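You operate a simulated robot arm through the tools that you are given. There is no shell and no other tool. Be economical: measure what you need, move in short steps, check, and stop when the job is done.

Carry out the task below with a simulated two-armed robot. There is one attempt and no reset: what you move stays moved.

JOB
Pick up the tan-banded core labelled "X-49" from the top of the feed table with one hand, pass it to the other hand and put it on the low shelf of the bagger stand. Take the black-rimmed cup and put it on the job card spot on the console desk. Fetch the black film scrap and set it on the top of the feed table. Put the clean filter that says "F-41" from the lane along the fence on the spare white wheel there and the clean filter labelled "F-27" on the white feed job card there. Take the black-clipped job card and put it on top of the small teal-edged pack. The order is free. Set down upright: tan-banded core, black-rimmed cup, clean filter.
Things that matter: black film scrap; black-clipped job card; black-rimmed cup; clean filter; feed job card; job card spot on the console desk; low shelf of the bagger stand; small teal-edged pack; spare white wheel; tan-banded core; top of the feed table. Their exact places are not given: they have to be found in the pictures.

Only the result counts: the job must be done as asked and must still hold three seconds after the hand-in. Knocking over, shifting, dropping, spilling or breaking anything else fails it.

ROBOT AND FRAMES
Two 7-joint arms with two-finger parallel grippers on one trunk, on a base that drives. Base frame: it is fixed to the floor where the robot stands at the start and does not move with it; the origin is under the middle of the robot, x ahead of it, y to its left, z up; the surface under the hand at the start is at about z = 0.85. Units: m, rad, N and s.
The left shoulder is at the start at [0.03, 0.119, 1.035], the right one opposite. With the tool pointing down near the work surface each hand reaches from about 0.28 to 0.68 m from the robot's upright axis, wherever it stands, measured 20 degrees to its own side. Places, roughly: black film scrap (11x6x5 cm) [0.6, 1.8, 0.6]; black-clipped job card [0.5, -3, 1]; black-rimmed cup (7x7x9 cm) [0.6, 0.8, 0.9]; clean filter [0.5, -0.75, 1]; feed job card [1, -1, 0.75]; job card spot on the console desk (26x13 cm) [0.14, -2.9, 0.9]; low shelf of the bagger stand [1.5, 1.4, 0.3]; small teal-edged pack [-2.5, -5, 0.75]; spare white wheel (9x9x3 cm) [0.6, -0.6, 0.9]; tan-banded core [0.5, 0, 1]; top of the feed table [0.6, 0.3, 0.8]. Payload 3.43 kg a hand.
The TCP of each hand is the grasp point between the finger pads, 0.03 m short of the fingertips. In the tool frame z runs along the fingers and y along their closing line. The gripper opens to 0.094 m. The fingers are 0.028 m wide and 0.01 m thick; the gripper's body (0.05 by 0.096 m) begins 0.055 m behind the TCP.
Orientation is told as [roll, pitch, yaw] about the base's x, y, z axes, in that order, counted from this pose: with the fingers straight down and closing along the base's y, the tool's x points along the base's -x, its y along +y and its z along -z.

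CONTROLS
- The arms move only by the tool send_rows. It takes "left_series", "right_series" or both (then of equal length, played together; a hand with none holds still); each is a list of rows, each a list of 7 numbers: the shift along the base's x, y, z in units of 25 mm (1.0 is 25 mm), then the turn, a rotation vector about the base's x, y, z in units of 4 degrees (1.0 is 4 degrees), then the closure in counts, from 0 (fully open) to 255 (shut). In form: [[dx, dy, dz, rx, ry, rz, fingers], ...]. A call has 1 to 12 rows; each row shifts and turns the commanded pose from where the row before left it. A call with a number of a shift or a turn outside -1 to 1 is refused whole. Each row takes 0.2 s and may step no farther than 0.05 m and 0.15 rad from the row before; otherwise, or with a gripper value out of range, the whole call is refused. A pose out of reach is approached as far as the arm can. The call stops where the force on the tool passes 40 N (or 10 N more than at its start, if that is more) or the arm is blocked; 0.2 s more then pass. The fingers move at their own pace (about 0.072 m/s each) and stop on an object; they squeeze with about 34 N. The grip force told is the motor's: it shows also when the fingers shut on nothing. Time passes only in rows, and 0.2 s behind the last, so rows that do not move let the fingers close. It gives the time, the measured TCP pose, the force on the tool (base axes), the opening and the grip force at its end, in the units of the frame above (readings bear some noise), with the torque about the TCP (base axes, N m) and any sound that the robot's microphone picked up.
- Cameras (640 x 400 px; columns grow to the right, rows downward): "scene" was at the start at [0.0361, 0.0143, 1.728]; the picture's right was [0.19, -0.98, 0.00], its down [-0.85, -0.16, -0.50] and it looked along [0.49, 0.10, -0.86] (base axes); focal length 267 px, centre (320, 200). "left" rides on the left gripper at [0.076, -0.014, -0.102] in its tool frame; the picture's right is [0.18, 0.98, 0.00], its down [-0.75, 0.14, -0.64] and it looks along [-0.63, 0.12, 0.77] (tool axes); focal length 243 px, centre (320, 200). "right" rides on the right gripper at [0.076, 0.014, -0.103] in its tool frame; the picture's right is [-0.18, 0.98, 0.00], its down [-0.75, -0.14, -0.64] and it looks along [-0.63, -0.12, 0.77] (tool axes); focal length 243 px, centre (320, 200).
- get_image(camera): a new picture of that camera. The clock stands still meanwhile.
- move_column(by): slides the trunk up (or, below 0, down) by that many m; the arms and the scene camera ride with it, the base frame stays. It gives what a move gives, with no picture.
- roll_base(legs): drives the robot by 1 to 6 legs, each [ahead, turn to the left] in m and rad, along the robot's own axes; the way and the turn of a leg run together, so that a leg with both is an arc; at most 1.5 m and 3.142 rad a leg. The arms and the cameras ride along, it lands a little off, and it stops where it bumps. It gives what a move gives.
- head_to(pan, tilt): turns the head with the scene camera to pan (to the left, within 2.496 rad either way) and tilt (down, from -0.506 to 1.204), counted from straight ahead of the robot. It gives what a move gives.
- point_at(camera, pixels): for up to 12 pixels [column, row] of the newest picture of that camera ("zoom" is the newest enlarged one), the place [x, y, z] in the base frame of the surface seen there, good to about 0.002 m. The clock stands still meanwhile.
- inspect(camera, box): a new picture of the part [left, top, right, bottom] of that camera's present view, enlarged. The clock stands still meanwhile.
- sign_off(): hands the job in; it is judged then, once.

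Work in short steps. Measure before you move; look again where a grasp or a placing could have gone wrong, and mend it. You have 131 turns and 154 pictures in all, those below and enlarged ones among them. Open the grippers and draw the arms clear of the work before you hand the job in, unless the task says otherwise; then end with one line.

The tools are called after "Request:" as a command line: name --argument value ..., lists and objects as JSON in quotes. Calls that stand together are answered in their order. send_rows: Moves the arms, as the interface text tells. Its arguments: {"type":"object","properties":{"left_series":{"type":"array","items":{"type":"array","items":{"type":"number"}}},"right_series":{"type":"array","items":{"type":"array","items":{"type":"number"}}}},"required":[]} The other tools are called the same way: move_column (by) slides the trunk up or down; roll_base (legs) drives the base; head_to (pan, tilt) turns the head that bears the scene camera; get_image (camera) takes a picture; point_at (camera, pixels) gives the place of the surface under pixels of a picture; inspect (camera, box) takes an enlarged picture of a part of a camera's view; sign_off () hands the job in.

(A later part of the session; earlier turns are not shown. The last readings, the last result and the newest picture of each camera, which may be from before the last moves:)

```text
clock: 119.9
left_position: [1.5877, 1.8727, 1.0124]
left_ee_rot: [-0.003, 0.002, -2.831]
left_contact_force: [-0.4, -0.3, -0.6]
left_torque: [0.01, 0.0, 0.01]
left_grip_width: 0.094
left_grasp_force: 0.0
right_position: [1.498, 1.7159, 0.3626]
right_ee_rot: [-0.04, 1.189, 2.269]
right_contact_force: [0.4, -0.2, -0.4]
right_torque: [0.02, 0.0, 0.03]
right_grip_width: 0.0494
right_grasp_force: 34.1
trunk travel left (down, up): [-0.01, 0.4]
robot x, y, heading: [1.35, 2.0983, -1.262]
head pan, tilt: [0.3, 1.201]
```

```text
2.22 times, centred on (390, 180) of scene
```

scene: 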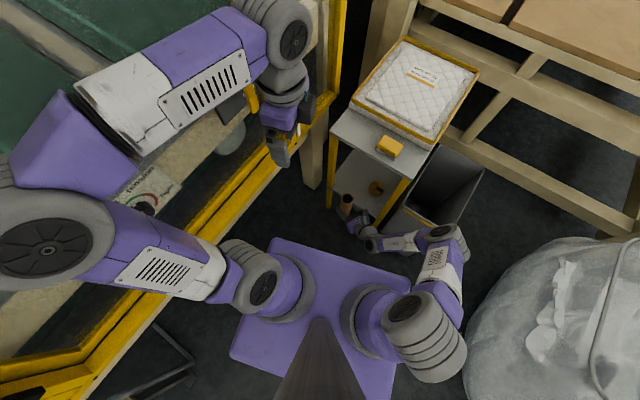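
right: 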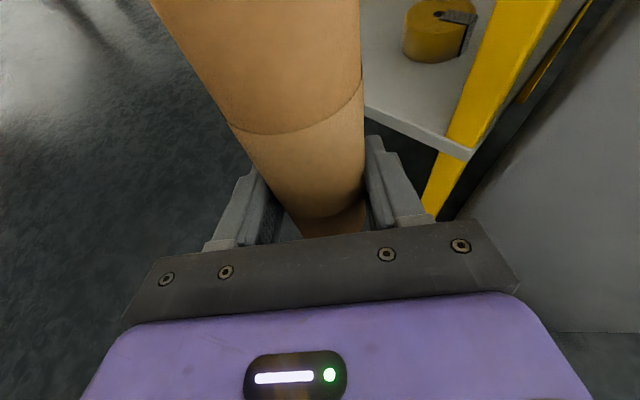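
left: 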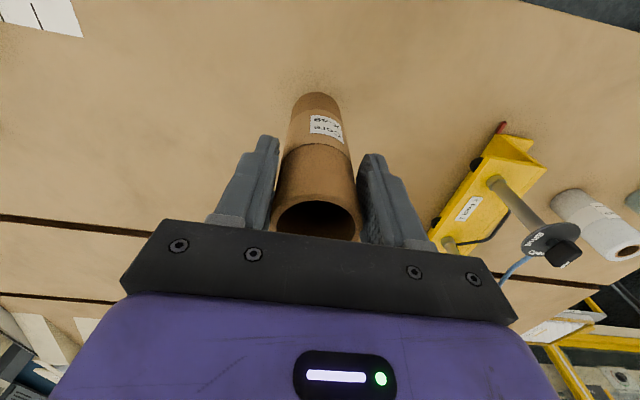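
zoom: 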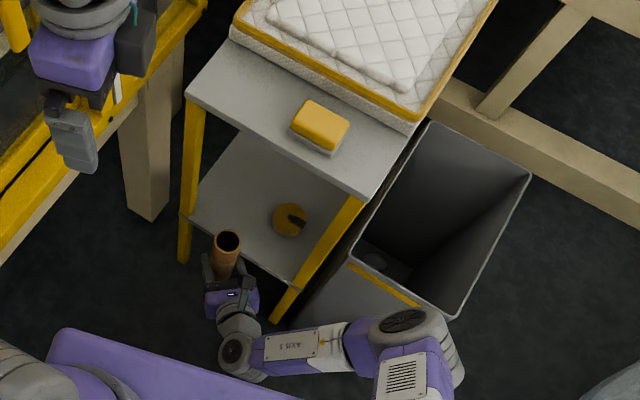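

Good alignment. Advance into the shelf.

Request:
send_rows --right_series '[[0.3, -0.93, 0, 0, 0, 0, 255], [0.3, -0.93, 0, 0, 0, 0, 255], [0.3, -0.93, 0, 0, 0, 0, 255], [0.3, -0.93, 0, 0, 0, 0, 255], [0.3, -0.93, 0, 0, 0, 0, 255]]'

Request:
inspect --camera "scene" --box '[290, 90, 490, 270]'

Request:
get_image --camera "right"

```text
clock: 121.1
left_position: [1.5876, 1.8715, 1.0124]
left_ee_rot: [0.0, 0.0, -2.831]
left_contact_force: [-1.0, -0.4, 0.4]
left_torque: [-0.05, 0.0, 0.0]
left_grip_width: 0.094
left_grasp_force: 0.1
right_position: [1.5354, 1.6005, 0.3637]
right_ee_rot: [-0.042, 1.188, 2.27]
right_contact_force: [-0.4, -0.4, -0.2]
right_torque: [-0.03, 0.04, 0.03]
right_grip_width: 0.0494
right_grasp_force: 34.2
trunk travel left (down, up): [-0.01, 0.4]
robot x, y, heading: [1.3508, 2.0979, -1.261]
head pan, tilt: [0.3, 1.201]
```

```text
2.22 times, centred on (390, 180) of scene
```

zoom: 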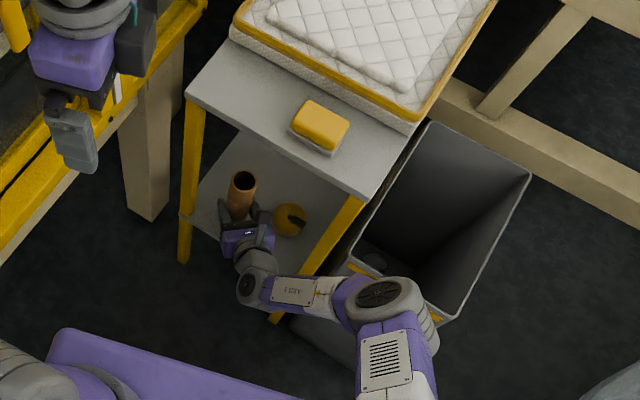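

```text
98 pictures are left
```

right: 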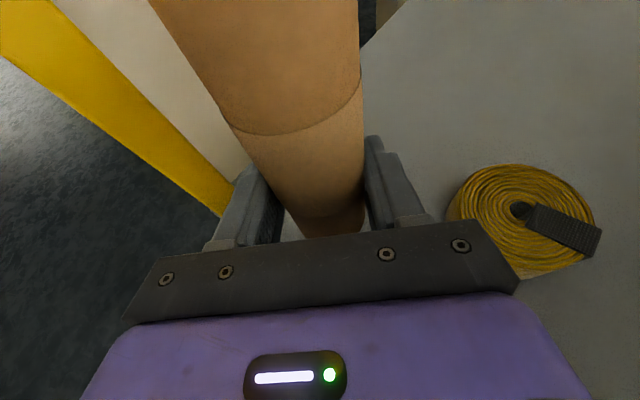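

Clear of the tape by ~3 cm. Lower gently to contact.

Request:
send_rows --right_series '[[0, 0, -0.3, 0, 0, 0, 255], [0, 0, -0.3, 0, 0, 0, 255], [0, 0, -0.1, 0, 0, 0, 255]]'

Request:
inspect --camera "scene" --box '[330, 150, 410, 230]'

```text
clock: 121.9
left_position: [1.5889, 1.8725, 1.0121]
left_ee_rot: [-0.001, 0.0, -2.83]
left_contact_force: [-1.4, -0.1, 0.3]
left_torque: [-0.07, 0.03, 0.02]
left_grip_width: 0.0941
left_grasp_force: 0.0
right_position: [1.5362, 1.5993, 0.3532]
right_ee_rot: [-0.041, 1.189, 2.269]
right_contact_force: [-0.2, 0.1, 0.0]
right_torque: [-0.01, -0.02, 0.02]
right_grip_width: 0.0494
right_grasp_force: 34.2
right hand out of reach, approached as far as the arm can: row 2
trunk travel left (down, up): [-0.01, 0.4]
robot x, y, heading: [1.3537, 2.0992, -1.266]
head pan, tilt: [0.3, 1.201]
```

```text
5.00 times, centred on (370, 190) of scene
```

zoom: 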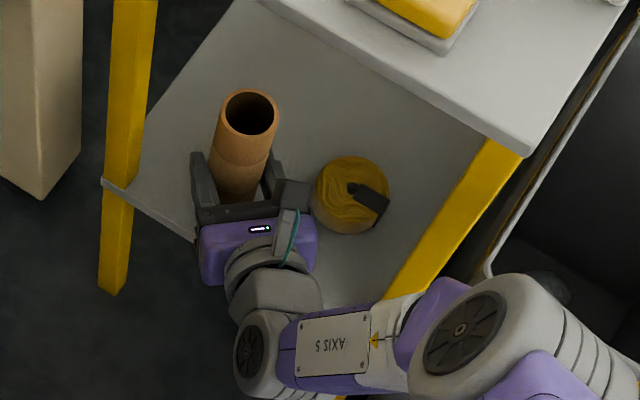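

Request:
move_column --by -0.008

Request:
point_at --camera "zoom" --pixels '[[248, 133], [222, 115], [240, 190], [247, 92], [240, 160]]'

```text
clock: 122.5
left_position: [1.5878, 1.872, 1.0039]
left_ee_rot: [-0.001, 0.0, -2.831]
left_contact_force: [-1.2, -0.2, 0.9]
left_torque: [-0.02, -0.01, 0.0]
left_grip_width: 0.0938
left_grasp_force: 0.1
right_position: [1.5353, 1.6003, 0.3455]
right_ee_rot: [-0.041, 1.189, 2.27]
right_contact_force: [0.2, -0.1, -0.4]
right_torque: [-0.02, -0.01, 0.01]
right_grip_width: 0.0492
right_grasp_force: 34.2
trunk travel left (down, up): [-0.002, 0.408]
robot x, y, heading: [1.3529, 2.0967, -1.262]
head pan, tilt: [0.3, 1.201]
```

```text
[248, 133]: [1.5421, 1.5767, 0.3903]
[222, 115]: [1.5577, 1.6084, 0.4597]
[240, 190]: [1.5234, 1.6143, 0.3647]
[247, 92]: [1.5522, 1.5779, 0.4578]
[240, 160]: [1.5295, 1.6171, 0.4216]
```

Base is within ~1 mm of the shelf. Lower the last 2 mm and open partially.

Request:
move_column --by -0.002

Request:
send_rows --right_series '[[0, 0, 0, 0, 0, 0, 115], [0, 0, 0, 0, 0, 0, 90], [0, 0, 0, 0, 0, 0, 65], [0, 0, 0, 0, 0, 0, 65]]'

Request:
inspect --camera "scene" --box '[330, 150, 410, 230]'

```text
clock: 123.0
left_position: [1.5884, 1.8728, 1.002]
left_ee_rot: [-0.002, 0.0, -2.832]
left_contact_force: [0.0, 0.7, -0.2]
left_torque: [0.03, 0.01, 0.01]
left_grip_width: 0.0944
left_grasp_force: 0.1
right_position: [1.5352, 1.599, 0.3458]
right_ee_rot: [-0.037, 1.193, 2.273]
right_contact_force: [-0.9, 1.9, 10.1]
right_torque: [-0.13, -0.06, 0.02]
right_grip_width: 0.0491
right_grasp_force: 33.4
trunk travel left (down, up): [0.0, 0.41]
robot x, y, heading: [1.3557, 2.1008, -1.264]
head pan, tilt: [0.3, 1.201]
```

```text
clock: 124.0
left_position: [1.5877, 1.8715, 1.0015]
left_ee_rot: [-0.003, 0.001, -2.831]
left_contact_force: [0.8, -0.2, 0.0]
left_torque: [-0.01, -0.01, 0.04]
left_grip_width: 0.0938
left_grasp_force: 0.2
right_position: [1.5337, 1.5991, 0.3438]
right_ee_rot: [-0.042, 1.187, 2.271]
right_contact_force: [0.2, -1.1, 0.1]
right_torque: [-0.02, 0.01, 0.01]
right_grip_width: 0.0698
right_grasp_force: 0.1
trunk travel left (down, up): [0.0, 0.41]
robot x, y, heading: [1.3523, 2.0992, -1.271]
head pan, tilt: [0.3, 1.201]
```

```text
5.00 times, centred on (370, 190) of scene
```

zoom: 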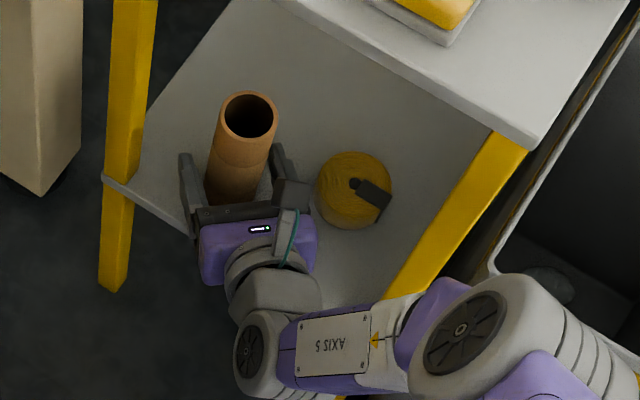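

Core stands. Withdraw along the tool axis.

Request:
send_rows --right_series '[[-0.58, 0.7, 0.33, 0, 0, 0, 65], [-0.58, 0.7, 0.33, 0, 0, 0, 65], [-0.58, 0.7, 0.33, 0, 0, 0, 65], [-0.5, 0.8, 0, 0, 0, 0, 65], [-0.3, 0.9, 0, 0, 0, 0, 65], [0, 1, 0, 0, 0, 0, 65]]'

Request:
inspect --camera "scene" --box '[310, 130, 430, 250]'

```text
clock: 125.4
left_position: [1.5883, 1.8716, 1.0021]
left_ee_rot: [-0.001, 0.001, -2.829]
left_contact_force: [-0.5, -0.9, 0.2]
left_torque: [0.0, -0.03, -0.03]
left_grip_width: 0.0942
left_grasp_force: 0.1
right_position: [1.4705, 1.7194, 0.3694]
right_ee_rot: [-0.038, 1.189, 2.273]
right_contact_force: [0.1, -0.2, 0.2]
right_torque: [-0.01, 0.03, 0.01]
right_grip_width: 0.0698
right_grasp_force: 0.1
trunk travel left (down, up): [0.0, 0.41]
robot x, y, heading: [1.3465, 2.0991, -1.264]
head pan, tilt: [0.3, 1.201]
```

```text
3.33 times, centred on (370, 190) of scene
```

zoom: 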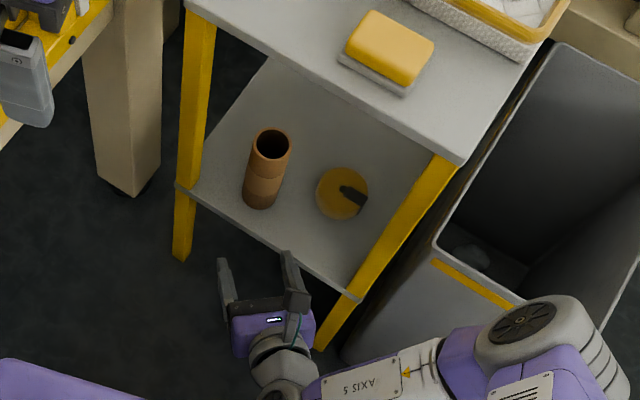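

Core stands on the shelf next to the tape. Back away, raise the trunk, and fold the right hand up before heading to the bag.

Request:
roll_base --legs '[[-0.38, 0]]'

Request:
move_column --by 0.3

Request:
send_rows --right_series '[[-0.5, 0, 1, 0, 0, 0, 0], [-0.5, 0, 1, 0, 0, 0, 0], [-0.5, 0, 1, 0, 0, 0, 0], [-0.5, 0, 1, 0, 0, 0, 0], [-0.5, 0, 1, 0, 0, 0, 0], [-0.5, 0, 1, 0, 0, 0, 0], [0, 0, 1, 0, 0, 0, 0], [0, 0, 1, 0, 0, 0, 0], [0, 0, 1, 0, 0, 0, 0], [0, 0, 1, 0, 0, 0, 0], [0, 0, 1, 0, 0, 0, 0]]'

Request:
roll_base --legs '[[0, -1.88], [0.57, 0], [0, 1.571]]'

Request:
head_to --pan 0.0 --tilt 0.95

Request:
get_image --camera "scene"

```text
clock: 127.8
left_position: [1.4719, 2.2329, 1.0018]
left_ee_rot: [-0.002, 0.0, -2.836]
left_contact_force: [0.2, 0.4, 0.3]
left_torque: [-0.03, -0.01, 0.01]
left_grip_width: 0.0941
left_grasp_force: 0.0
right_position: [1.355, 2.0807, 0.3684]
right_ee_rot: [-0.041, 1.187, 2.268]
right_contact_force: [-0.2, 0.5, 0.0]
right_torque: [-0.02, 0.02, 0.03]
right_grip_width: 0.07
right_grasp_force: 0.0
trunk travel left (down, up): [0.0, 0.41]
robot x, y, heading: [1.2355, 2.4614, -1.267]
head pan, tilt: [0.3, 1.201]
```

```text
clock: 130.8
left_position: [1.4719, 2.2321, 1.3021]
left_ee_rot: [-0.002, 0.0, -2.837]
left_contact_force: [-0.4, 0.0, 1.6]
left_torque: [0.0, 0.01, 0.03]
left_grip_width: 0.094
left_grasp_force: 0.0
right_position: [1.3551, 2.0795, 0.6673]
right_ee_rot: [-0.039, 1.188, 2.267]
right_contact_force: [-0.5, -0.1, -0.6]
right_torque: [0.01, 0.01, 0.01]
right_grip_width: 0.0697
right_grasp_force: 0.2
trunk travel left (down, up): [-0.3, 0.11]
robot x, y, heading: [1.2358, 2.46, -1.268]
head pan, tilt: [0.3, 1.201]
```

```text
clock: 133.2
left_position: [1.4716, 2.2322, 1.3014]
left_ee_rot: [0.0, 0.001, -2.836]
left_contact_force: [0.5, 0.5, 0.4]
left_torque: [0.01, -0.02, 0.02]
left_grip_width: 0.0939
left_grasp_force: 0.1
right_position: [1.2821, 2.0759, 0.9382]
right_ee_rot: [-0.041, 1.188, 2.266]
right_contact_force: [0.8, 0.9, 0.5]
right_torque: [0.0, -0.02, -0.04]
right_grip_width: 0.094
right_grasp_force: 0.1
right hand out of reach, approached as far as the arm can: row 11
trunk travel left (down, up): [-0.3, 0.11]
robot x, y, heading: [1.2387, 2.4571, -1.265]
head pan, tilt: [0.3, 1.201]
```

```text
clock: 144.8
left_position: [0.8162, 2.182, 1.3025]
left_ee_rot: [-0.003, 0.0, 3.113]
left_contact_force: [0.0, 0.9, 0.1]
left_torque: [-0.03, 0.02, 0.02]
left_grip_width: 0.0938
left_grasp_force: 0.1
right_position: [0.5856, 2.0939, 0.9375]
right_ee_rot: [-0.042, 1.192, 1.932]
right_contact_force: [0.0, 0.6, 0.7]
right_torque: [0.0, -0.01, 0.0]
right_grip_width: 0.0938
right_grasp_force: 0.2
trunk travel left (down, up): [-0.3, 0.11]
robot x, y, heading: [0.6738, 2.4724, -1.6]
head pan, tilt: [0.3, 1.201]
```

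```text
clock: 145.6
left_position: [0.818, 2.1802, 1.3023]
left_ee_rot: [0.0, 0.0, 3.112]
left_contact_force: [0.4, 0.3, -1.2]
left_torque: [-0.01, 0.01, 0.01]
left_grip_width: 0.0939
left_grasp_force: 0.1
right_position: [0.5859, 2.0949, 0.9374]
right_ee_rot: [-0.04, 1.19, 1.932]
right_contact_force: [0.1, 0.1, -0.5]
right_torque: [-0.06, -0.01, 0.0]
right_grip_width: 0.0941
right_grasp_force: 0.1
trunk travel left (down, up): [-0.3, 0.11]
robot x, y, heading: [0.6679, 2.4739, -1.602]
head pan, tilt: [0.0, 0.949]
```

```text
94 pictures are left
```

scene: 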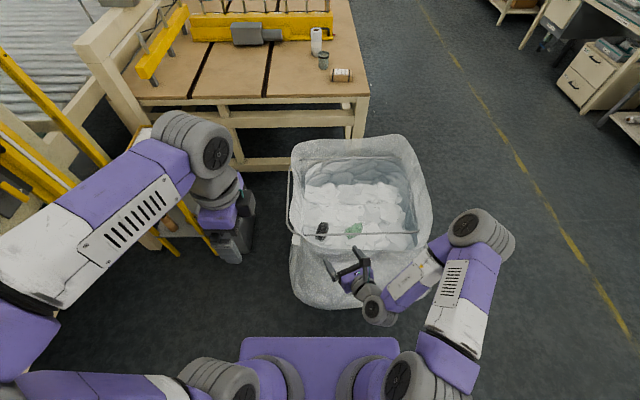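

Request:
inspect --camera "scene" --box '[280, 130, 440, 270]'

Request:
point_at --camera "scene" --pixels '[[322, 230], [318, 226], [326, 237], [300, 232], [340, 234], [290, 180], [292, 240], [310, 250], [335, 225], [310, 222], [322, 222], [322, 240]]'

```text
2.86 times, centred on (360, 200) of scene
```

zoom: 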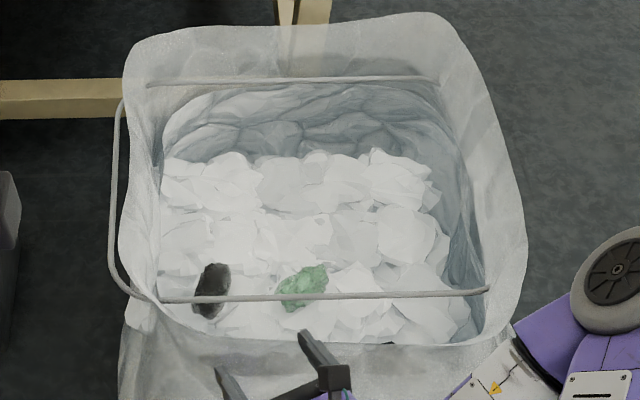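

```text
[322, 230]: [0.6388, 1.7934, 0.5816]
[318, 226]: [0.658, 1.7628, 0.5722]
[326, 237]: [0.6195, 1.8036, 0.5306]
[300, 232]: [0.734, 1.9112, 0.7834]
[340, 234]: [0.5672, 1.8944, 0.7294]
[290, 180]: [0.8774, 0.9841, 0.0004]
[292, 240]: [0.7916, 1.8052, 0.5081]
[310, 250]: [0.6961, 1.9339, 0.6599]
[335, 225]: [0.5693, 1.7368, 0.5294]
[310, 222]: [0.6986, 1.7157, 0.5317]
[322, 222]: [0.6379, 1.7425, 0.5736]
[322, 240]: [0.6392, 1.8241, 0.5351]
```

The scrap lies near the bag's +x/+y corner, the frame rod at y≈1.89, z≈0.73. I approach diagonally from that corner so the arm can come steeply; and turn the left hand on the way.

Request:
roll_base --legs '[[0, 0.87], [0.45, 0], [0, -1.63]]'

Request:
send_rows --left_series '[[0, 0, 0, 0, 0, -1, 0], [0, 0, 0, 0, 0, -1, 0], [0, 0, 0, 0, 0, -1, 0], [0, 0, 0, 0, 0, -1, 0], [0, 0, 0, 0, 0, -1, 0], [0, 0, 0, 0, 0, -1, 0], [0, 0, 0, 0, 0, -1, 0], [0, 0, 0, 0, 0, -1, 0], [0, 0, 0, 0, 0, -1, 0], [0, 0, 0, 0, 0, -1, 0], [0, 0, 0, 0, 0, -1, 0]]'

Request:
head_to --pan 0.0 --tilt 1.1

Request:
get_image --camera "scene"

```text
clock: 149.8
left_position: [1.1745, 2.2195, 1.3024]
left_ee_rot: [-0.005, 0.002, -2.302]
left_contact_force: [0.8, -2.4, -0.3]
left_torque: [0.21, 0.01, -0.06]
left_grip_width: 0.0943
left_grasp_force: 0.1
right_position: [1.0918, 1.9915, 0.9326]
right_ee_rot: [-0.068, 1.179, 2.779]
right_contact_force: [0.3, -2.0, -0.2]
right_torque: [0.06, -0.04, 0.09]
right_grip_width: 0.094
right_grasp_force: 0.0
trunk travel left (down, up): [-0.3, 0.11]
robot x, y, heading: [0.8851, 2.3459, -0.726]
head pan, tilt: [0.0, 0.949]
stopped in leg 2: the robot was blocked; the commanded pose is now the measured one
```

```text
clock: 152.2
left_position: [1.1706, 2.2337, 1.3054]
left_ee_rot: [0.004, -0.004, -3.07]
left_contact_force: [0.4, -0.8, -0.6]
left_torque: [-0.01, 0.0, 0.02]
left_grip_width: 0.0942
left_grasp_force: 0.1
right_position: [1.0892, 2.0019, 0.937]
right_ee_rot: [-0.05, 1.188, 2.801]
right_contact_force: [-0.4, -0.5, -0.7]
right_torque: [-0.01, -0.02, 0.02]
right_grip_width: 0.094
right_grasp_force: 0.0
trunk travel left (down, up): [-0.3, 0.11]
robot x, y, heading: [0.8856, 2.3465, -0.725]
head pan, tilt: [0.0, 0.949]
```

```text
clock: 152.9
left_position: [1.1699, 2.2337, 1.3037]
left_ee_rot: [0.006, -0.001, -3.067]
left_contact_force: [-0.2, 0.0, 0.0]
left_torque: [0.01, -0.01, 0.03]
left_grip_width: 0.0943
left_grasp_force: 0.0
right_position: [1.0898, 2.001, 0.9376]
right_ee_rot: [-0.049, 1.187, 2.799]
right_contact_force: [-0.3, -0.5, -0.4]
right_torque: [0.0, -0.03, 0.03]
right_grip_width: 0.0939
right_grasp_force: 0.0
trunk travel left (down, up): [-0.3, 0.11]
robot x, y, heading: [0.8829, 2.3489, -0.727]
head pan, tilt: [0.0, 1.1]
```

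```text
92 pictures are left
```

scene: 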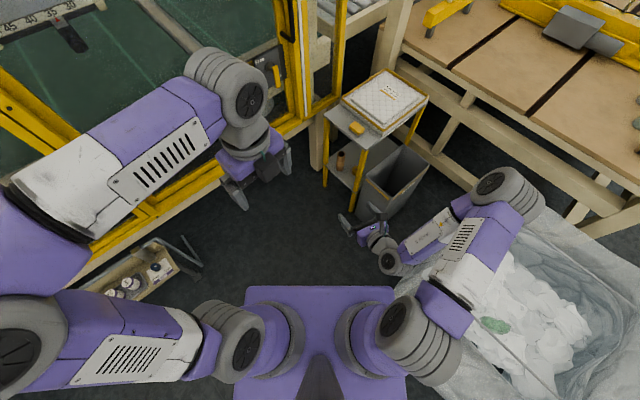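

Blocked, probably the base corner touched the bag. Use the left hand camera, which looks back toward the robot base, to see the footprint.

Request:
roll_base --legs '[[-0.06, 0]]'

Request:
get_image --camera "left"

Request:
get_image --camera "right"

```text
clock: 153.9
left_position: [1.1248, 2.2727, 1.3051]
left_ee_rot: [0.005, 0.0, -3.068]
left_contact_force: [0.0, -0.2, 0.8]
left_torque: [-0.02, -0.01, 0.02]
left_grip_width: 0.0941
left_grasp_force: 0.1
right_position: [1.0448, 2.0411, 0.9386]
right_ee_rot: [-0.048, 1.187, 2.8]
right_contact_force: [-0.2, 0.5, -0.3]
right_torque: [-0.02, 0.01, -0.03]
right_grip_width: 0.0939
right_grasp_force: 0.1
trunk travel left (down, up): [-0.3, 0.11]
robot x, y, heading: [0.8425, 2.3838, -0.727]
head pan, tilt: [0.0, 1.1]
```

```text
91 pictures are left
```

left: 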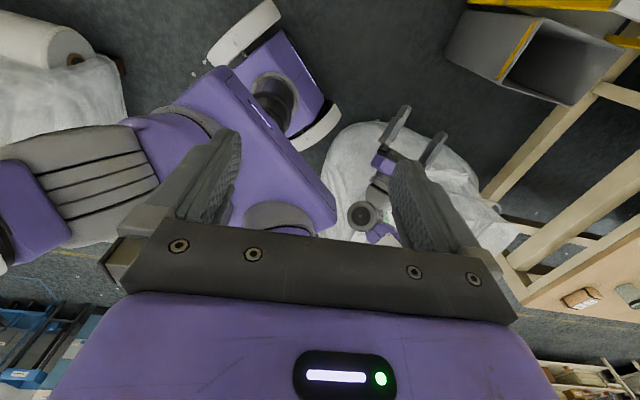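

```text
90 pictures are left
```

right: 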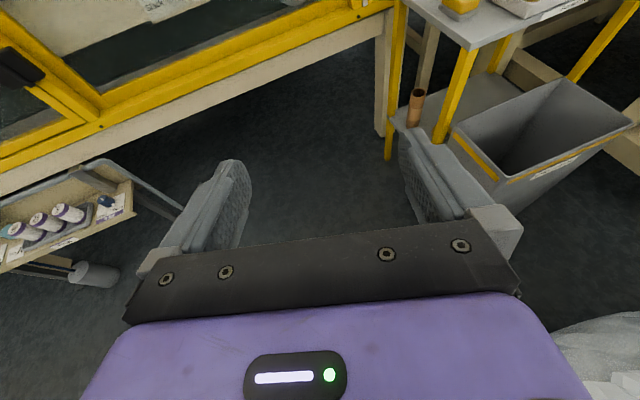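

Request:
point_at --camera "left" --pixels '[[335, 110], [320, 135], [300, 145], [275, 5], [210, 55], [325, 95], [285, 35], [340, 125], [375, 125], [330, 170], [310, 120], [240, 45]]'

```text
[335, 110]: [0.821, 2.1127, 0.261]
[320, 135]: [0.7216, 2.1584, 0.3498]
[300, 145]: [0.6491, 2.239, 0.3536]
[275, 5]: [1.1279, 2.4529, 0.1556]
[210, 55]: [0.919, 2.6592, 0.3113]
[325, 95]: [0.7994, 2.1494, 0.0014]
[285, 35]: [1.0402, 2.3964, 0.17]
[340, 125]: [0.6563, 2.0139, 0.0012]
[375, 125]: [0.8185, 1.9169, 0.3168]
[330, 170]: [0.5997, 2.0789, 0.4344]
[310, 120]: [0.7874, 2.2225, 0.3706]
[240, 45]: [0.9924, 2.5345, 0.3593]
```

Base is ±0.26 wide, ±0.19 fore-aft. Approach the bag squarely from +y: back off, turn, come ahead.

Request:
roll_base --legs '[[-0.25, 0], [0, -0.85], [0.21, 0]]'

Request:
send_rows --left_series '[[0, 0, 0, 0, 0, 1, 0], [0, 0, 0, 0, 0, 1, 0], [0, 0, 0, 0, 0, 1, 0], [0, 0, 0, 0, 0, 1, 0], [0, 0, 0, 0, 0, 1, 0], [0, 0, 0, 0, 0, 1, 0], [0, 0, 0, 0, 0, 1, 0], [0, 0, 0, 0, 0, 1, 0], [0, 0, 0, 0, 0, 1, 0], [0, 0, 0, 0, 0, 1, 0], [0, 0, 0, 0, 0, 1, 0], [0, 0, 0, 0, 0, 1, 0]]' --right_series '[[0, 0, 1, 0.93, 0.37, 0, 0], [0, 0, 1, 0.93, 0.37, 0, 0], [0, 0, 1, 0.93, 0.37, 0, 0], [0, 0, 1, 0.93, 0.37, 0, 0], [0, 0, 1, 0.93, 0.37, 0, 0], [0, 0, 1, 0.93, 0.37, 0, 0], [0, 0, 1, 0.93, 0.37, 0, 0], [0, 0, 1, 0.93, 0.37, 0, 0], [0, 0, 0, 0.93, 0.37, 0, 0], [0, 0, 0, 0.93, 0.37, 0, 0], [0, 0, 0, 0.93, 0.37, 0, 0], [0, 0, 0, 0.93, 0.37, 0, 0]]'

Request:
send_rows --left_series '[[0, 0, 0, 0, 0, 1, 0], [0, 0, 0, 0, 0, 1, 0], [0, 0, 0, 0, 0, 1, 0], [0, 0, 0, 0, 0, 1, 0], [0, 0, 0, 0, 0, 1, 0], [0, 0, 0, 0, 0, 1, 0], [0, 0, 0, 0, 0, 1, 0], [0, 0, 0, 0, 0, 1, 0], [0, 0, 0, 0, 0, 1, 0], [0, 0, 0, 0, 0, 1, 0], [0, 0, 0, 0, 0, 1, 0], [0, 0, 0, 0, 0, 1, 0]]' --right_series '[[0, 0, 0, 0.93, 0.37, 0, 0], [0, 0, 0, 0.93, 0.37, 0, 0], [0, 0, 0, 0.93, 0.37, 0, 0], [0, 0, 0, 0.93, 0.37, 0, 0], [0, 0, 0, 0.93, 0.37, 0, 0], [0, 0, 0, 0, 0, 0, 0], [0, 0, 0, 0, 0, 0, 0], [0, 0, 0, 0, 0, 0, 0], [0, 0, 0, 0, 0, 0, 0], [0, 0, 0, 0, 0, 0, 0], [0, 0, 0, 0, 0, 0, 0], [0, 0, 0, 0, 0, 0, 0]]'

Request:
get_image --camera "scene"

```text
clock: 159.1
left_position: [0.7641, 2.0544, 1.3041]
left_ee_rot: [0.003, -0.004, 2.373]
left_contact_force: [0.6, -0.1, 0.1]
left_torque: [0.04, 0.01, -0.01]
left_grip_width: 0.0939
left_grasp_force: 0.2
right_position: [0.5378, 1.9619, 0.9376]
right_ee_rot: [-0.049, 1.183, 1.96]
right_contact_force: [0.6, -0.7, 0.1]
right_torque: [-0.06, 0.02, -0.01]
right_grip_width: 0.0938
right_grasp_force: 0.1
trunk travel left (down, up): [-0.3, 0.11]
robot x, y, heading: [0.6575, 2.3438, -1.566]
head pan, tilt: [0.0, 1.1]
```

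```text
clock: 161.7
left_position: [0.7644, 2.0552, 1.3043]
left_ee_rot: [0.004, -0.001, -3.07]
left_contact_force: [0.6, 0.8, 0.0]
left_torque: [-0.01, 0.0, -0.02]
left_grip_width: 0.0942
left_grasp_force: 0.1
right_position: [0.5338, 1.9253, 1.1182]
right_ee_rot: [-0.054, 0.346, 1.953]
right_contact_force: [0.6, -0.7, 0.7]
right_torque: [0.03, 0.02, 0.01]
right_grip_width: 0.0941
right_grasp_force: 0.0
right hand out of reach, approached as far as the arm can: row 1, 2, 3
trunk travel left (down, up): [-0.3, 0.11]
robot x, y, heading: [0.656, 2.3406, -1.563]
head pan, tilt: [0.0, 1.1]
```

```text
clock: 164.3
left_position: [0.7648, 2.0568, 1.3043]
left_ee_rot: [0.005, -0.002, -2.231]
left_contact_force: [0.6, -0.1, -0.5]
left_torque: [0.0, 0.02, -0.01]
left_grip_width: 0.094
left_grasp_force: 0.2
right_position: [0.5335, 1.9253, 1.1179]
right_ee_rot: [-0.057, -0.001, 1.954]
right_contact_force: [-0.3, -1.0, 0.0]
right_torque: [-0.01, -0.03, 0.02]
right_grip_width: 0.0941
right_grasp_force: 0.0
trunk travel left (down, up): [-0.3, 0.11]
robot x, y, heading: [0.6573, 2.3422, -1.566]
head pan, tilt: [0.0, 1.1]
```

```text
89 pictures are left
```

scene: 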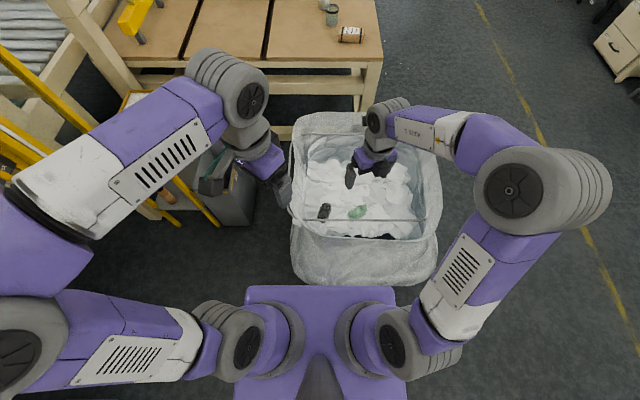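

The right hand is now tool-down, closing nearly along x, camera away from the rod – good for the scrap. Measure the scrap again.

Request:
inspect --camera "scene" --box '[290, 170, 400, 250]'

Request:
point_at --camera "zoom" --pixels '[[200, 180], [185, 220], [218, 165], [175, 235], [190, 180], [215, 200], [200, 150], [160, 210], [230, 210], [150, 255], [420, 260]]'

Request:
get_image --camera "right"

```text
5.00 times, centred on (345, 210) of scene
```

zoom: 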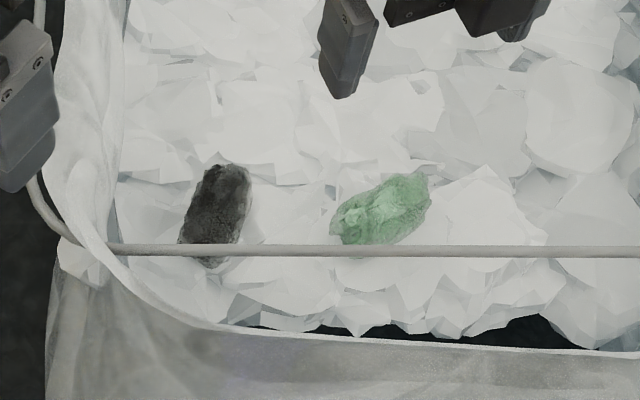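

```text
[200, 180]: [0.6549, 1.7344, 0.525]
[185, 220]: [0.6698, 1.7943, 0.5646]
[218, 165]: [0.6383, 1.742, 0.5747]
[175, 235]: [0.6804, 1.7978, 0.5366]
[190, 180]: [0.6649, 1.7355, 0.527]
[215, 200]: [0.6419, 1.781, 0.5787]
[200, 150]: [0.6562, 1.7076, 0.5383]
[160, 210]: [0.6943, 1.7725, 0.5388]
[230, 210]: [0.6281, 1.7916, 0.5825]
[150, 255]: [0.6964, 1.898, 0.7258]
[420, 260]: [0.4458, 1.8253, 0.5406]
```

```text
87 pictures are left
```

right: 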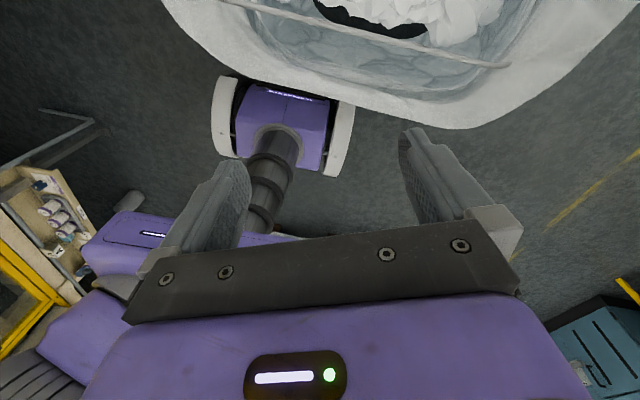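

Scrap centre ≈(0.645,1.78), axis about 72°. Turn the right hand −40° and move over it.

Request:
send_rows --right_series '[[0.44, -0.6, 0, 0, 0, -1, 0], [0.44, -0.6, 0, 0, 0, -1, 0], [0.44, -0.6, 0, 0, 0, -1, 0], [0.44, -0.6, 0, 0, 0, -1, 0], [0.44, -0.6, 0, 0, 0, -1, 0], [0.44, -0.6, 0, 0, 0, -1, 0], [0.44, -0.6, 0, 0, 0, -1, 0], [0.44, -0.6, 0, 0, 0, -1, 0], [0.44, -0.6, 0, 0, 0, -1, 0], [0.44, -0.6, 0, 0, 0, -1, 0]]'

```text
clock: 166.5
left_position: [0.7647, 2.0566, 1.3054]
left_ee_rot: [0.004, 0.0, -2.231]
left_contact_force: [-0.1, 0.4, -0.1]
left_torque: [0.0, -0.01, -0.01]
left_grip_width: 0.0938
left_grasp_force: 0.0
right_position: [0.6431, 1.7743, 1.1166]
right_ee_rot: [-0.059, -0.002, 1.253]
right_contact_force: [-0.1, -0.4, -0.4]
right_torque: [0.01, -0.01, 0.04]
right_grip_width: 0.0938
right_grasp_force: 0.0
trunk travel left (down, up): [-0.3, 0.11]
robot x, y, heading: [0.6631, 2.3428, -1.568]
head pan, tilt: [0.0, 1.1]
```

Request:
send_rows --right_series '[[0, 0, -1, 0, 0, 0, 0], [0, 0, -1, 0, 0, 0, 0], [0, 0, -1, 0, 0, 0, 0], [0, 0, -1, 0, 0, 0, 0], [0, 0, -1, 0, 0, 0, 0], [0, 0, -1, 0, 0, 0, 0], [0, 0, -1, 0, 0, 0, 0], [0, 0, -1, 0, 0, 0, 0], [0, 0, -1, 0, 0, 0, 0], [0, 0, -1, 0, 0, 0, 0], [0, 0, -1, 0, 0, 0, 0], [0, 0, -1, 0, 0, 0, 0]]'

Request:
get_image --camera "scene"

Request:
get_image --camera "right"

```text
clock: 169.1
left_position: [0.7641, 2.0553, 1.3043]
left_ee_rot: [0.005, 0.0, -2.232]
left_contact_force: [-0.1, 0.5, -0.3]
left_torque: [0.0, -0.02, 0.0]
left_grip_width: 0.0941
left_grasp_force: 0.1
right_position: [0.6417, 1.7738, 0.817]
right_ee_rot: [-0.058, -0.001, 1.257]
right_contact_force: [0.1, 1.4, -0.6]
right_torque: [-0.01, -0.02, 0.02]
right_grip_width: 0.0941
right_grasp_force: 0.0
trunk travel left (down, up): [-0.3, 0.11]
robot x, y, heading: [0.6575, 2.3433, -1.567]
head pan, tilt: [0.0, 1.1]
```

```text
86 pictures are left
```

scene: 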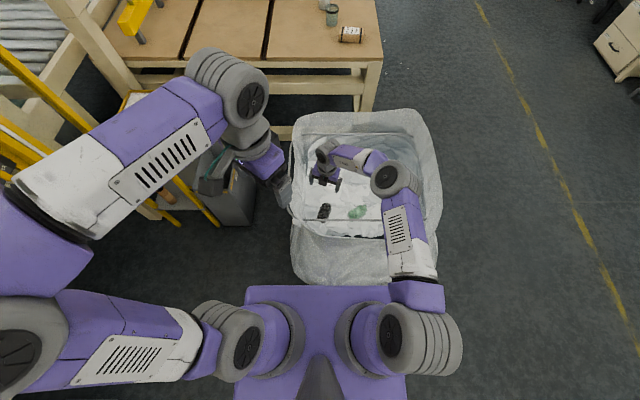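

```text
85 pictures are left
```

right: 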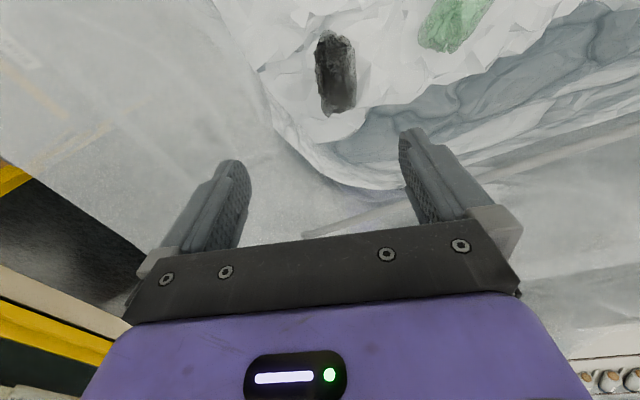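

Request:
point_at --camera "right" --pixels '[[335, 75], [318, 75], [354, 75], [330, 35], [338, 113], [325, 50], [350, 100]]'

Request:
point_at --camera "scene" --pixels '[[385, 180], [350, 155], [400, 235], [410, 290], [415, 262], [325, 180]]'

```text
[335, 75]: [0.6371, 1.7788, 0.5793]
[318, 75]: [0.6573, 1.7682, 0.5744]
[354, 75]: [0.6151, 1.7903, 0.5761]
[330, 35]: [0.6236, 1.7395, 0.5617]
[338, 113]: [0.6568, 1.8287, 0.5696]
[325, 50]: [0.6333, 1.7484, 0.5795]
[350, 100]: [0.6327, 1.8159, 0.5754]
```

```text
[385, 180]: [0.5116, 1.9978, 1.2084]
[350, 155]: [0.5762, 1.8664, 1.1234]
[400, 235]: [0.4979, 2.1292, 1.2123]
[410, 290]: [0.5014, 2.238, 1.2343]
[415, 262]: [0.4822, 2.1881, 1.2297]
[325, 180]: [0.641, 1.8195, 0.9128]
```

Aligned. Descend to z≈0.568 and grip.

Request:
send_rows --right_series '[[-0.1, 0.15, -1, 0, 0, 0, 0], [0, 0, -1, 0, 0, 0, 0], [0, 0, -1, 0, 0, 0, 0], [0, 0, -1, 0, 0, 0, 0], [0, 0, -1, 0, 0, 0, 0], [0, 0, -1, 0, 0, 0, 0], [0, 0, -1, 0, 0, 0, 0], [0, 0, -1, 0, 0, 0, 0], [0, 0, -1, 0, 0, 0, 0], [0, 0, -0.95, 0, 0, 0, 0]]'

Request:
get_image --camera "right"

```text
clock: 171.3
left_position: [0.7635, 2.0553, 1.3049]
left_ee_rot: [0.005, -0.002, -2.231]
left_contact_force: [0.0, 0.8, -0.1]
left_torque: [-0.02, 0.0, -0.02]
left_grip_width: 0.0943
left_grasp_force: 0.1
right_position: [0.6363, 1.7878, 0.6647]
right_ee_rot: [-0.056, -0.002, 1.254]
right_contact_force: [0.5, -0.2, 0.5]
right_torque: [-0.01, 0.01, 0.05]
right_grip_width: 0.0938
right_grasp_force: 0.1
right hand out of reach, approached as far as the arm can: row 6, 7, 8, 9, 10
trunk travel left (down, up): [-0.3, 0.11]
robot x, y, heading: [0.6572, 2.3394, -1.562]
head pan, tilt: [0.0, 1.1]
```

```text
84 pictures are left
```

right: 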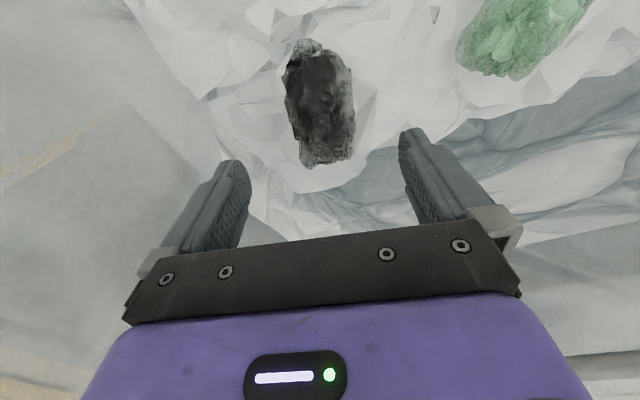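

Request:
move_column --by -0.07

Request:
get_image --camera "right"

```text
clock: 172.4
left_position: [0.764, 2.0564, 1.2342]
left_ee_rot: [0.005, -0.003, -2.234]
left_contact_force: [-0.4, 1.1, -0.2]
left_torque: [0.01, -0.01, -0.03]
left_grip_width: 0.0941
left_grasp_force: 0.1
right_position: [0.636, 1.7872, 0.5953]
right_ee_rot: [-0.056, -0.002, 1.255]
right_contact_force: [0.3, -0.1, 0.1]
right_torque: [0.02, 0.01, 0.01]
right_grip_width: 0.0937
right_grasp_force: 0.1
trunk travel left (down, up): [-0.23, 0.18]
robot x, y, heading: [0.6574, 2.3416, -1.569]
head pan, tilt: [0.0, 1.1]
```

```text
83 pictures are left
```

right: 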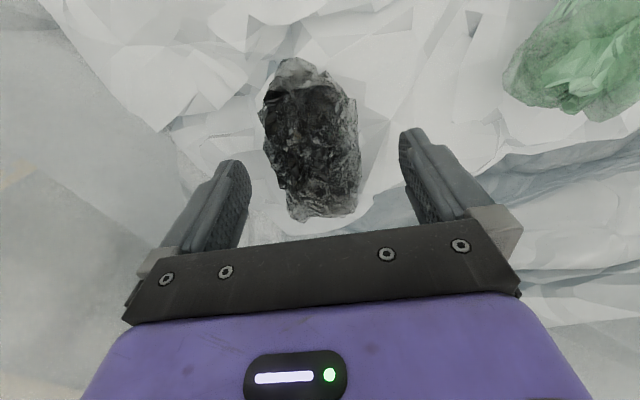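

Request:
move_column --by -0.03

Request:
send_rows --right_series '[[0, 0, 0, 0, 0, 0, 255], [0, 0, 0, 0, 0, 0, 255], [0, 0, 0, 0, 0, 0, 255], [0, 0, 0, 0, 0, 0, 255]]'

Request:
get_image --camera "right"

```text
clock: 173.0
left_position: [0.7652, 2.0566, 1.2081]
left_ee_rot: [0.006, -0.006, -2.231]
left_contact_force: [-0.2, -0.3, -1.0]
left_torque: [0.05, -0.01, -0.01]
left_grip_width: 0.0943
left_grasp_force: 0.1
right_position: [0.6366, 1.7864, 0.5717]
right_ee_rot: [-0.051, -0.008, 1.25]
right_contact_force: [0.6, 9.2, 14.1]
right_torque: [0.37, 0.83, -0.48]
right_grip_width: 0.094
right_grasp_force: 0.1
trunk travel left (down, up): [-0.205, 0.205]
robot x, y, heading: [0.6584, 2.3377, -1.563]
head pan, tilt: [0.0, 1.1]
stopped: the force on the tool passed its limit at 56 N (the readings are from after the stop); the commanded pose is now the measured one
```

```text
clock: 174.0
left_position: [0.7641, 2.0542, 1.2088]
left_ee_rot: [0.005, -0.003, -2.231]
left_contact_force: [-0.4, -1.4, 0.1]
left_torque: [0.03, 0.03, -0.01]
left_grip_width: 0.0941
left_grasp_force: 0.1
right_position: [0.6364, 1.7863, 0.5727]
right_ee_rot: [-0.055, -0.005, 1.253]
right_contact_force: [1.5, -0.9, 2.2]
right_torque: [0.01, 0.02, -0.02]
right_grip_width: 0.0492
right_grasp_force: 34.1
trunk travel left (down, up): [-0.205, 0.205]
robot x, y, heading: [0.6569, 2.3376, -1.566]
head pan, tilt: [0.0, 1.1]
```

```text
82 pictures are left
```

right: 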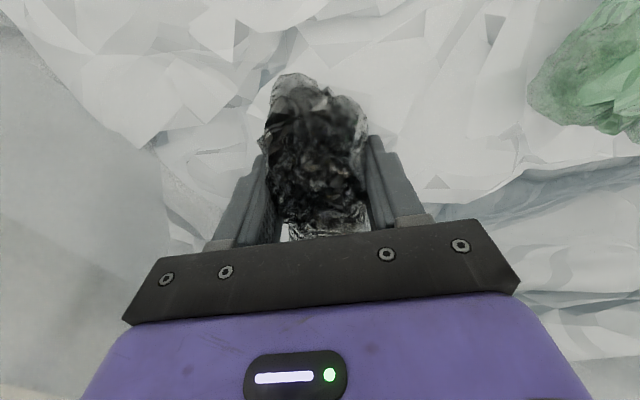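

Scrap gripped. Lift straight up with the trunk, then the arm.

Request:
move_column --by 0.205

Request:
send_rows --right_series '[[0, 0, 1, 0, 0, 0, 255], [0, 0, 1, 0, 0, 0, 255], [0, 0, 1, 0, 0, 0, 255], [0, 0, 1, 0, 0, 0, 255], [0, 0, 1, 0, 0, 0, 255], [0, 0, 1, 0, 0, 0, 255], [0, 0, 1, 0, 0, 0, 255], [0, 0, 1, 0, 0, 0, 255], [0, 0.5, 1, 0, 0, 0, 255], [0, 0.8, 1, 0, 0, 0, 255], [0, 1, 1, 0, 0, 0, 255], [0, 1, 1, 0, 0, 0, 255]]'

Request:
get_image --camera "scene"

```text
clock: 176.2
left_position: [0.7647, 2.0561, 1.4141]
left_ee_rot: [0.003, 0.0, -2.231]
left_contact_force: [-0.7, 0.1, -0.6]
left_torque: [0.01, 0.0, 0.0]
left_grip_width: 0.0942
left_grasp_force: 0.1
right_position: [0.6371, 1.7871, 0.7764]
right_ee_rot: [-0.053, -0.006, 1.252]
right_contact_force: [-0.1, 0.6, -0.2]
right_torque: [-0.02, -0.01, 0.01]
right_grip_width: 0.0491
right_grasp_force: 33.9
trunk travel left (down, up): [-0.41, 0.0]
robot x, y, heading: [0.6614, 2.3429, -1.566]
head pan, tilt: [0.0, 1.1]
```

```text
clock: 178.8
left_position: [0.764, 2.0568, 1.4137]
left_ee_rot: [0.006, -0.003, -2.232]
left_contact_force: [0.7, 0.4, -0.4]
left_torque: [-0.01, 0.04, -0.04]
left_grip_width: 0.0938
left_grasp_force: 0.0
right_position: [0.6366, 1.8724, 1.0767]
right_ee_rot: [-0.053, -0.006, 1.251]
right_contact_force: [-0.5, 0.2, -1.7]
right_torque: [0.02, -0.01, 0.02]
right_grip_width: 0.0489
right_grasp_force: 34.5
trunk travel left (down, up): [-0.41, 0.0]
robot x, y, heading: [0.6583, 2.3414, -1.567]
head pan, tilt: [0.0, 1.1]
```

```text
81 pictures are left
```

scene: 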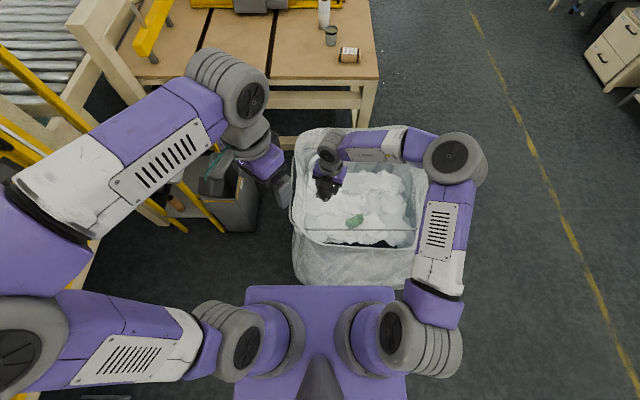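

Scrap is held. Drive back around the bag to the front of the feed table at y≈0.6.

Request:
roll_base --legs '[[-0.2, 0], [0, -1.571], [1.05, 0], [0, 1.571], [1.4, 0], [0.5, 0]]'

Request:
roll_base --legs '[[0, 1.571]]'

Request:
head_to --pan 0.0 --tilt 0.8

Request:
get_image --camera "scene"

```text
clock: 202.2
left_position: [-0.2953, 0.356, 1.414]
left_ee_rot: [0.006, -0.003, -2.243]
left_contact_force: [0.0, -0.4, 0.0]
left_torque: [0.0, -0.02, -0.01]
left_grip_width: 0.0937
left_grasp_force: 0.1
right_position: [-0.4256, 0.1712, 1.0766]
right_ee_rot: [-0.054, -0.005, 1.242]
right_contact_force: [-0.1, -0.5, -0.7]
right_torque: [-0.02, 0.01, -0.02]
right_grip_width: 0.0488
right_grasp_force: 34.5
trunk travel left (down, up): [-0.41, 0.0]
robot x, y, heading: [-0.3977, 0.6426, -1.577]
head pan, tilt: [0.0, 1.1]
```

```text
clock: 206.3
left_position: [-0.1104, 0.7443, 1.4131]
left_ee_rot: [0.006, -0.002, -0.681]
left_contact_force: [0.1, 0.0, 0.5]
left_torque: [0.01, 0.0, 0.01]
left_grip_width: 0.094
left_grasp_force: 0.0
right_position: [0.0735, 0.6114, 1.0765]
right_ee_rot: [-0.054, -0.006, 2.804]
right_contact_force: [-0.3, 0.0, -0.7]
right_torque: [0.01, 0.01, -0.03]
right_grip_width: 0.0488
right_grasp_force: 33.9
trunk travel left (down, up): [-0.41, 0.0]
robot x, y, heading: [-0.3963, 0.6439, -0.014]
head pan, tilt: [0.0, 1.1]
```

```text
clock: 207.2
left_position: [-0.109, 0.7445, 1.4138]
left_ee_rot: [0.007, -0.001, -0.679]
left_contact_force: [-0.1, 0.0, 0.2]
left_torque: [0.02, 0.05, 0.0]
left_grip_width: 0.0941
left_grasp_force: 0.0
right_position: [0.073, 0.6125, 1.0766]
right_ee_rot: [-0.054, -0.007, 2.807]
right_contact_force: [-0.3, 0.0, -0.1]
right_torque: [-0.01, -0.03, -0.01]
right_grip_width: 0.0487
right_grasp_force: 34.3
trunk travel left (down, up): [-0.41, 0.0]
robot x, y, heading: [-0.3979, 0.6423, -0.008]
head pan, tilt: [0.0, 0.799]
```

```text
80 pictures are left
```

scene: 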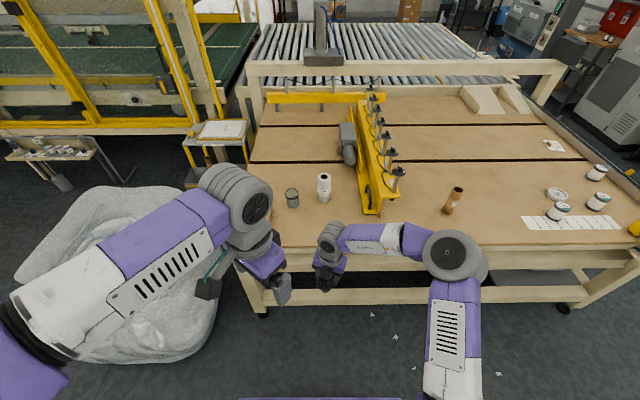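

Request:
inspect --camera "scene" --box '[250, 160, 410, 260]'

Request:
point_at --camera "scene" --pixels '[[292, 190], [292, 207], [285, 207], [299, 207], [324, 195], [345, 215], [345, 235], [367, 212], [380, 215], [292, 195], [286, 190], [298, 190]]'

```text
4.00 times, centred on (330, 210) of scene
```

zoom: 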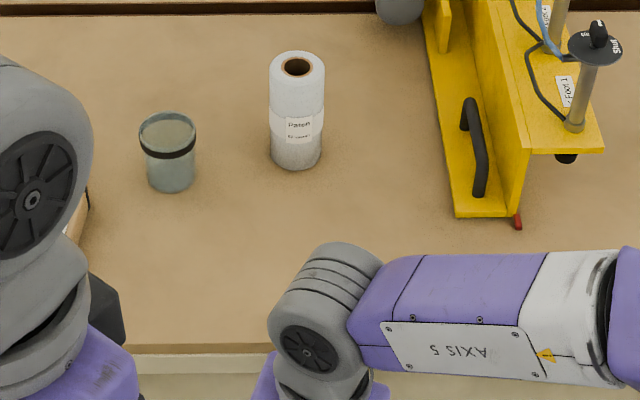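

```text
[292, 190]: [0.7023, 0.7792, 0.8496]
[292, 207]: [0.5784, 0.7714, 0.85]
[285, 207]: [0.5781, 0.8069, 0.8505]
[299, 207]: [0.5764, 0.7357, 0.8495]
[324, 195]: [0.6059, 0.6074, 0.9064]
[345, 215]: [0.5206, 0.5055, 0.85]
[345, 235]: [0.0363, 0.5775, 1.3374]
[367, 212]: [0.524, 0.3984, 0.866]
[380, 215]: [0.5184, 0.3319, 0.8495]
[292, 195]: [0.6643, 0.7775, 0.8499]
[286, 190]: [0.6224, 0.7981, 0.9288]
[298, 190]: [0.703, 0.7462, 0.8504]
```

Cup centre ≈(0.612,0.772). Drive ahead 0.38, then turn the left hand square and set the scrap at about (0.46,0.50).

Request:
roll_base --legs '[[0.38, 0.008]]'

Request:
send_rows --left_series '[[0.3, 0, 0, 0, 0, 1, 0], [0.3, 0, 0, 0, 0, 1, 0], [0.3, 0, 0, 0, 0, 1, 0], [0.3, 0, 0, 0, 0, 1, 0], [0.3, 0, 0, 0, 0, 1, 0], [0.3, 0, 0, 0, 0, 1, 0], [0.3, 0, 0, 0, 0, 1, 0], [0.3, 0, 0, 0, 0, 1, 0], [0.3, 0, 0, 0, 0, 1, 0], [0.3, 0, 0, 0, 0, 0.7, 0]]' --right_series '[[0, -1, 0, 0, 0, 0, 255], [0, -1, 0, 0, 0, 0, 255], [0, -1, 0, 0, 0, 0, 255], [0, -1, 0, 0, 0, 0, 255], [0, -0.4, -0.6, 0, 0, 0, 255], [0, 0, -1, 0, 0, 0, 255], [0, 0, -1, 0, 0, 0, 255], [0, 0, -1, 0, 0, 0, 255], [0, 0, -1, 0, 0, 0, 255], [0, 0, -1, 0, 0, 0, 255]]'

Request:
get_image --camera "scene"

Request:
get_image --camera "right"

```text
clock: 209.6
left_position: [0.2724, 0.7433, 1.4135]
left_ee_rot: [0.006, -0.005, -0.671]
left_contact_force: [-0.4, -0.5, -0.5]
left_torque: [-0.01, 0.01, -0.01]
left_grip_width: 0.0939
left_grasp_force: 0.0
right_position: [0.4564, 0.6124, 1.0756]
right_ee_rot: [-0.056, -0.003, 2.813]
right_contact_force: [-1.2, -0.4, -1.1]
right_torque: [-0.03, 0.0, -0.05]
right_grip_width: 0.0493
right_grasp_force: 34.7
trunk travel left (down, up): [-0.41, 0.0]
robot x, y, heading: [-0.0176, 0.6429, -0.001]
head pan, tilt: [0.0, 0.799]
```

```text
clock: 211.8
left_position: [0.3479, 0.7438, 1.4149]
left_ee_rot: [0.004, -0.002, 0.007]
left_contact_force: [0.0, -0.7, -0.3]
left_torque: [0.0, 0.0, 0.0]
left_grip_width: 0.0938
left_grasp_force: 0.1
right_position: [0.4576, 0.5026, 0.9349]
right_ee_rot: [-0.053, -0.007, 2.813]
right_contact_force: [-1.1, -0.2, -0.4]
right_torque: [-0.03, -0.04, 0.01]
right_grip_width: 0.0488
right_grasp_force: 33.5
trunk travel left (down, up): [-0.41, 0.0]
robot x, y, heading: [-0.0143, 0.6387, -0.01]
head pan, tilt: [0.0, 0.799]
```

```text
78 pictures are left
```

scene: 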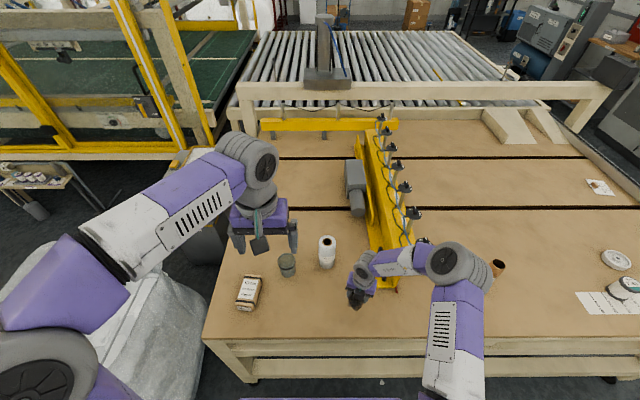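

```text
77 pictures are left
```

right: 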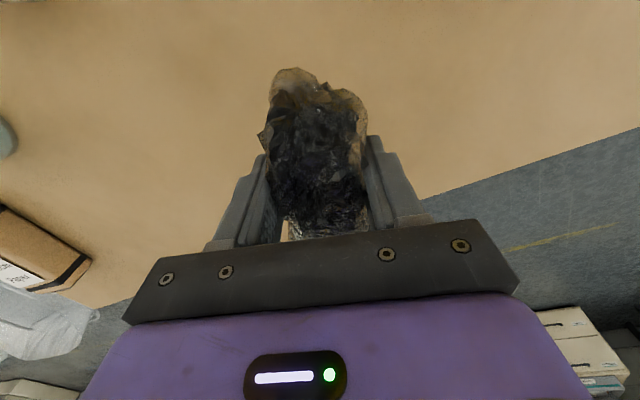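

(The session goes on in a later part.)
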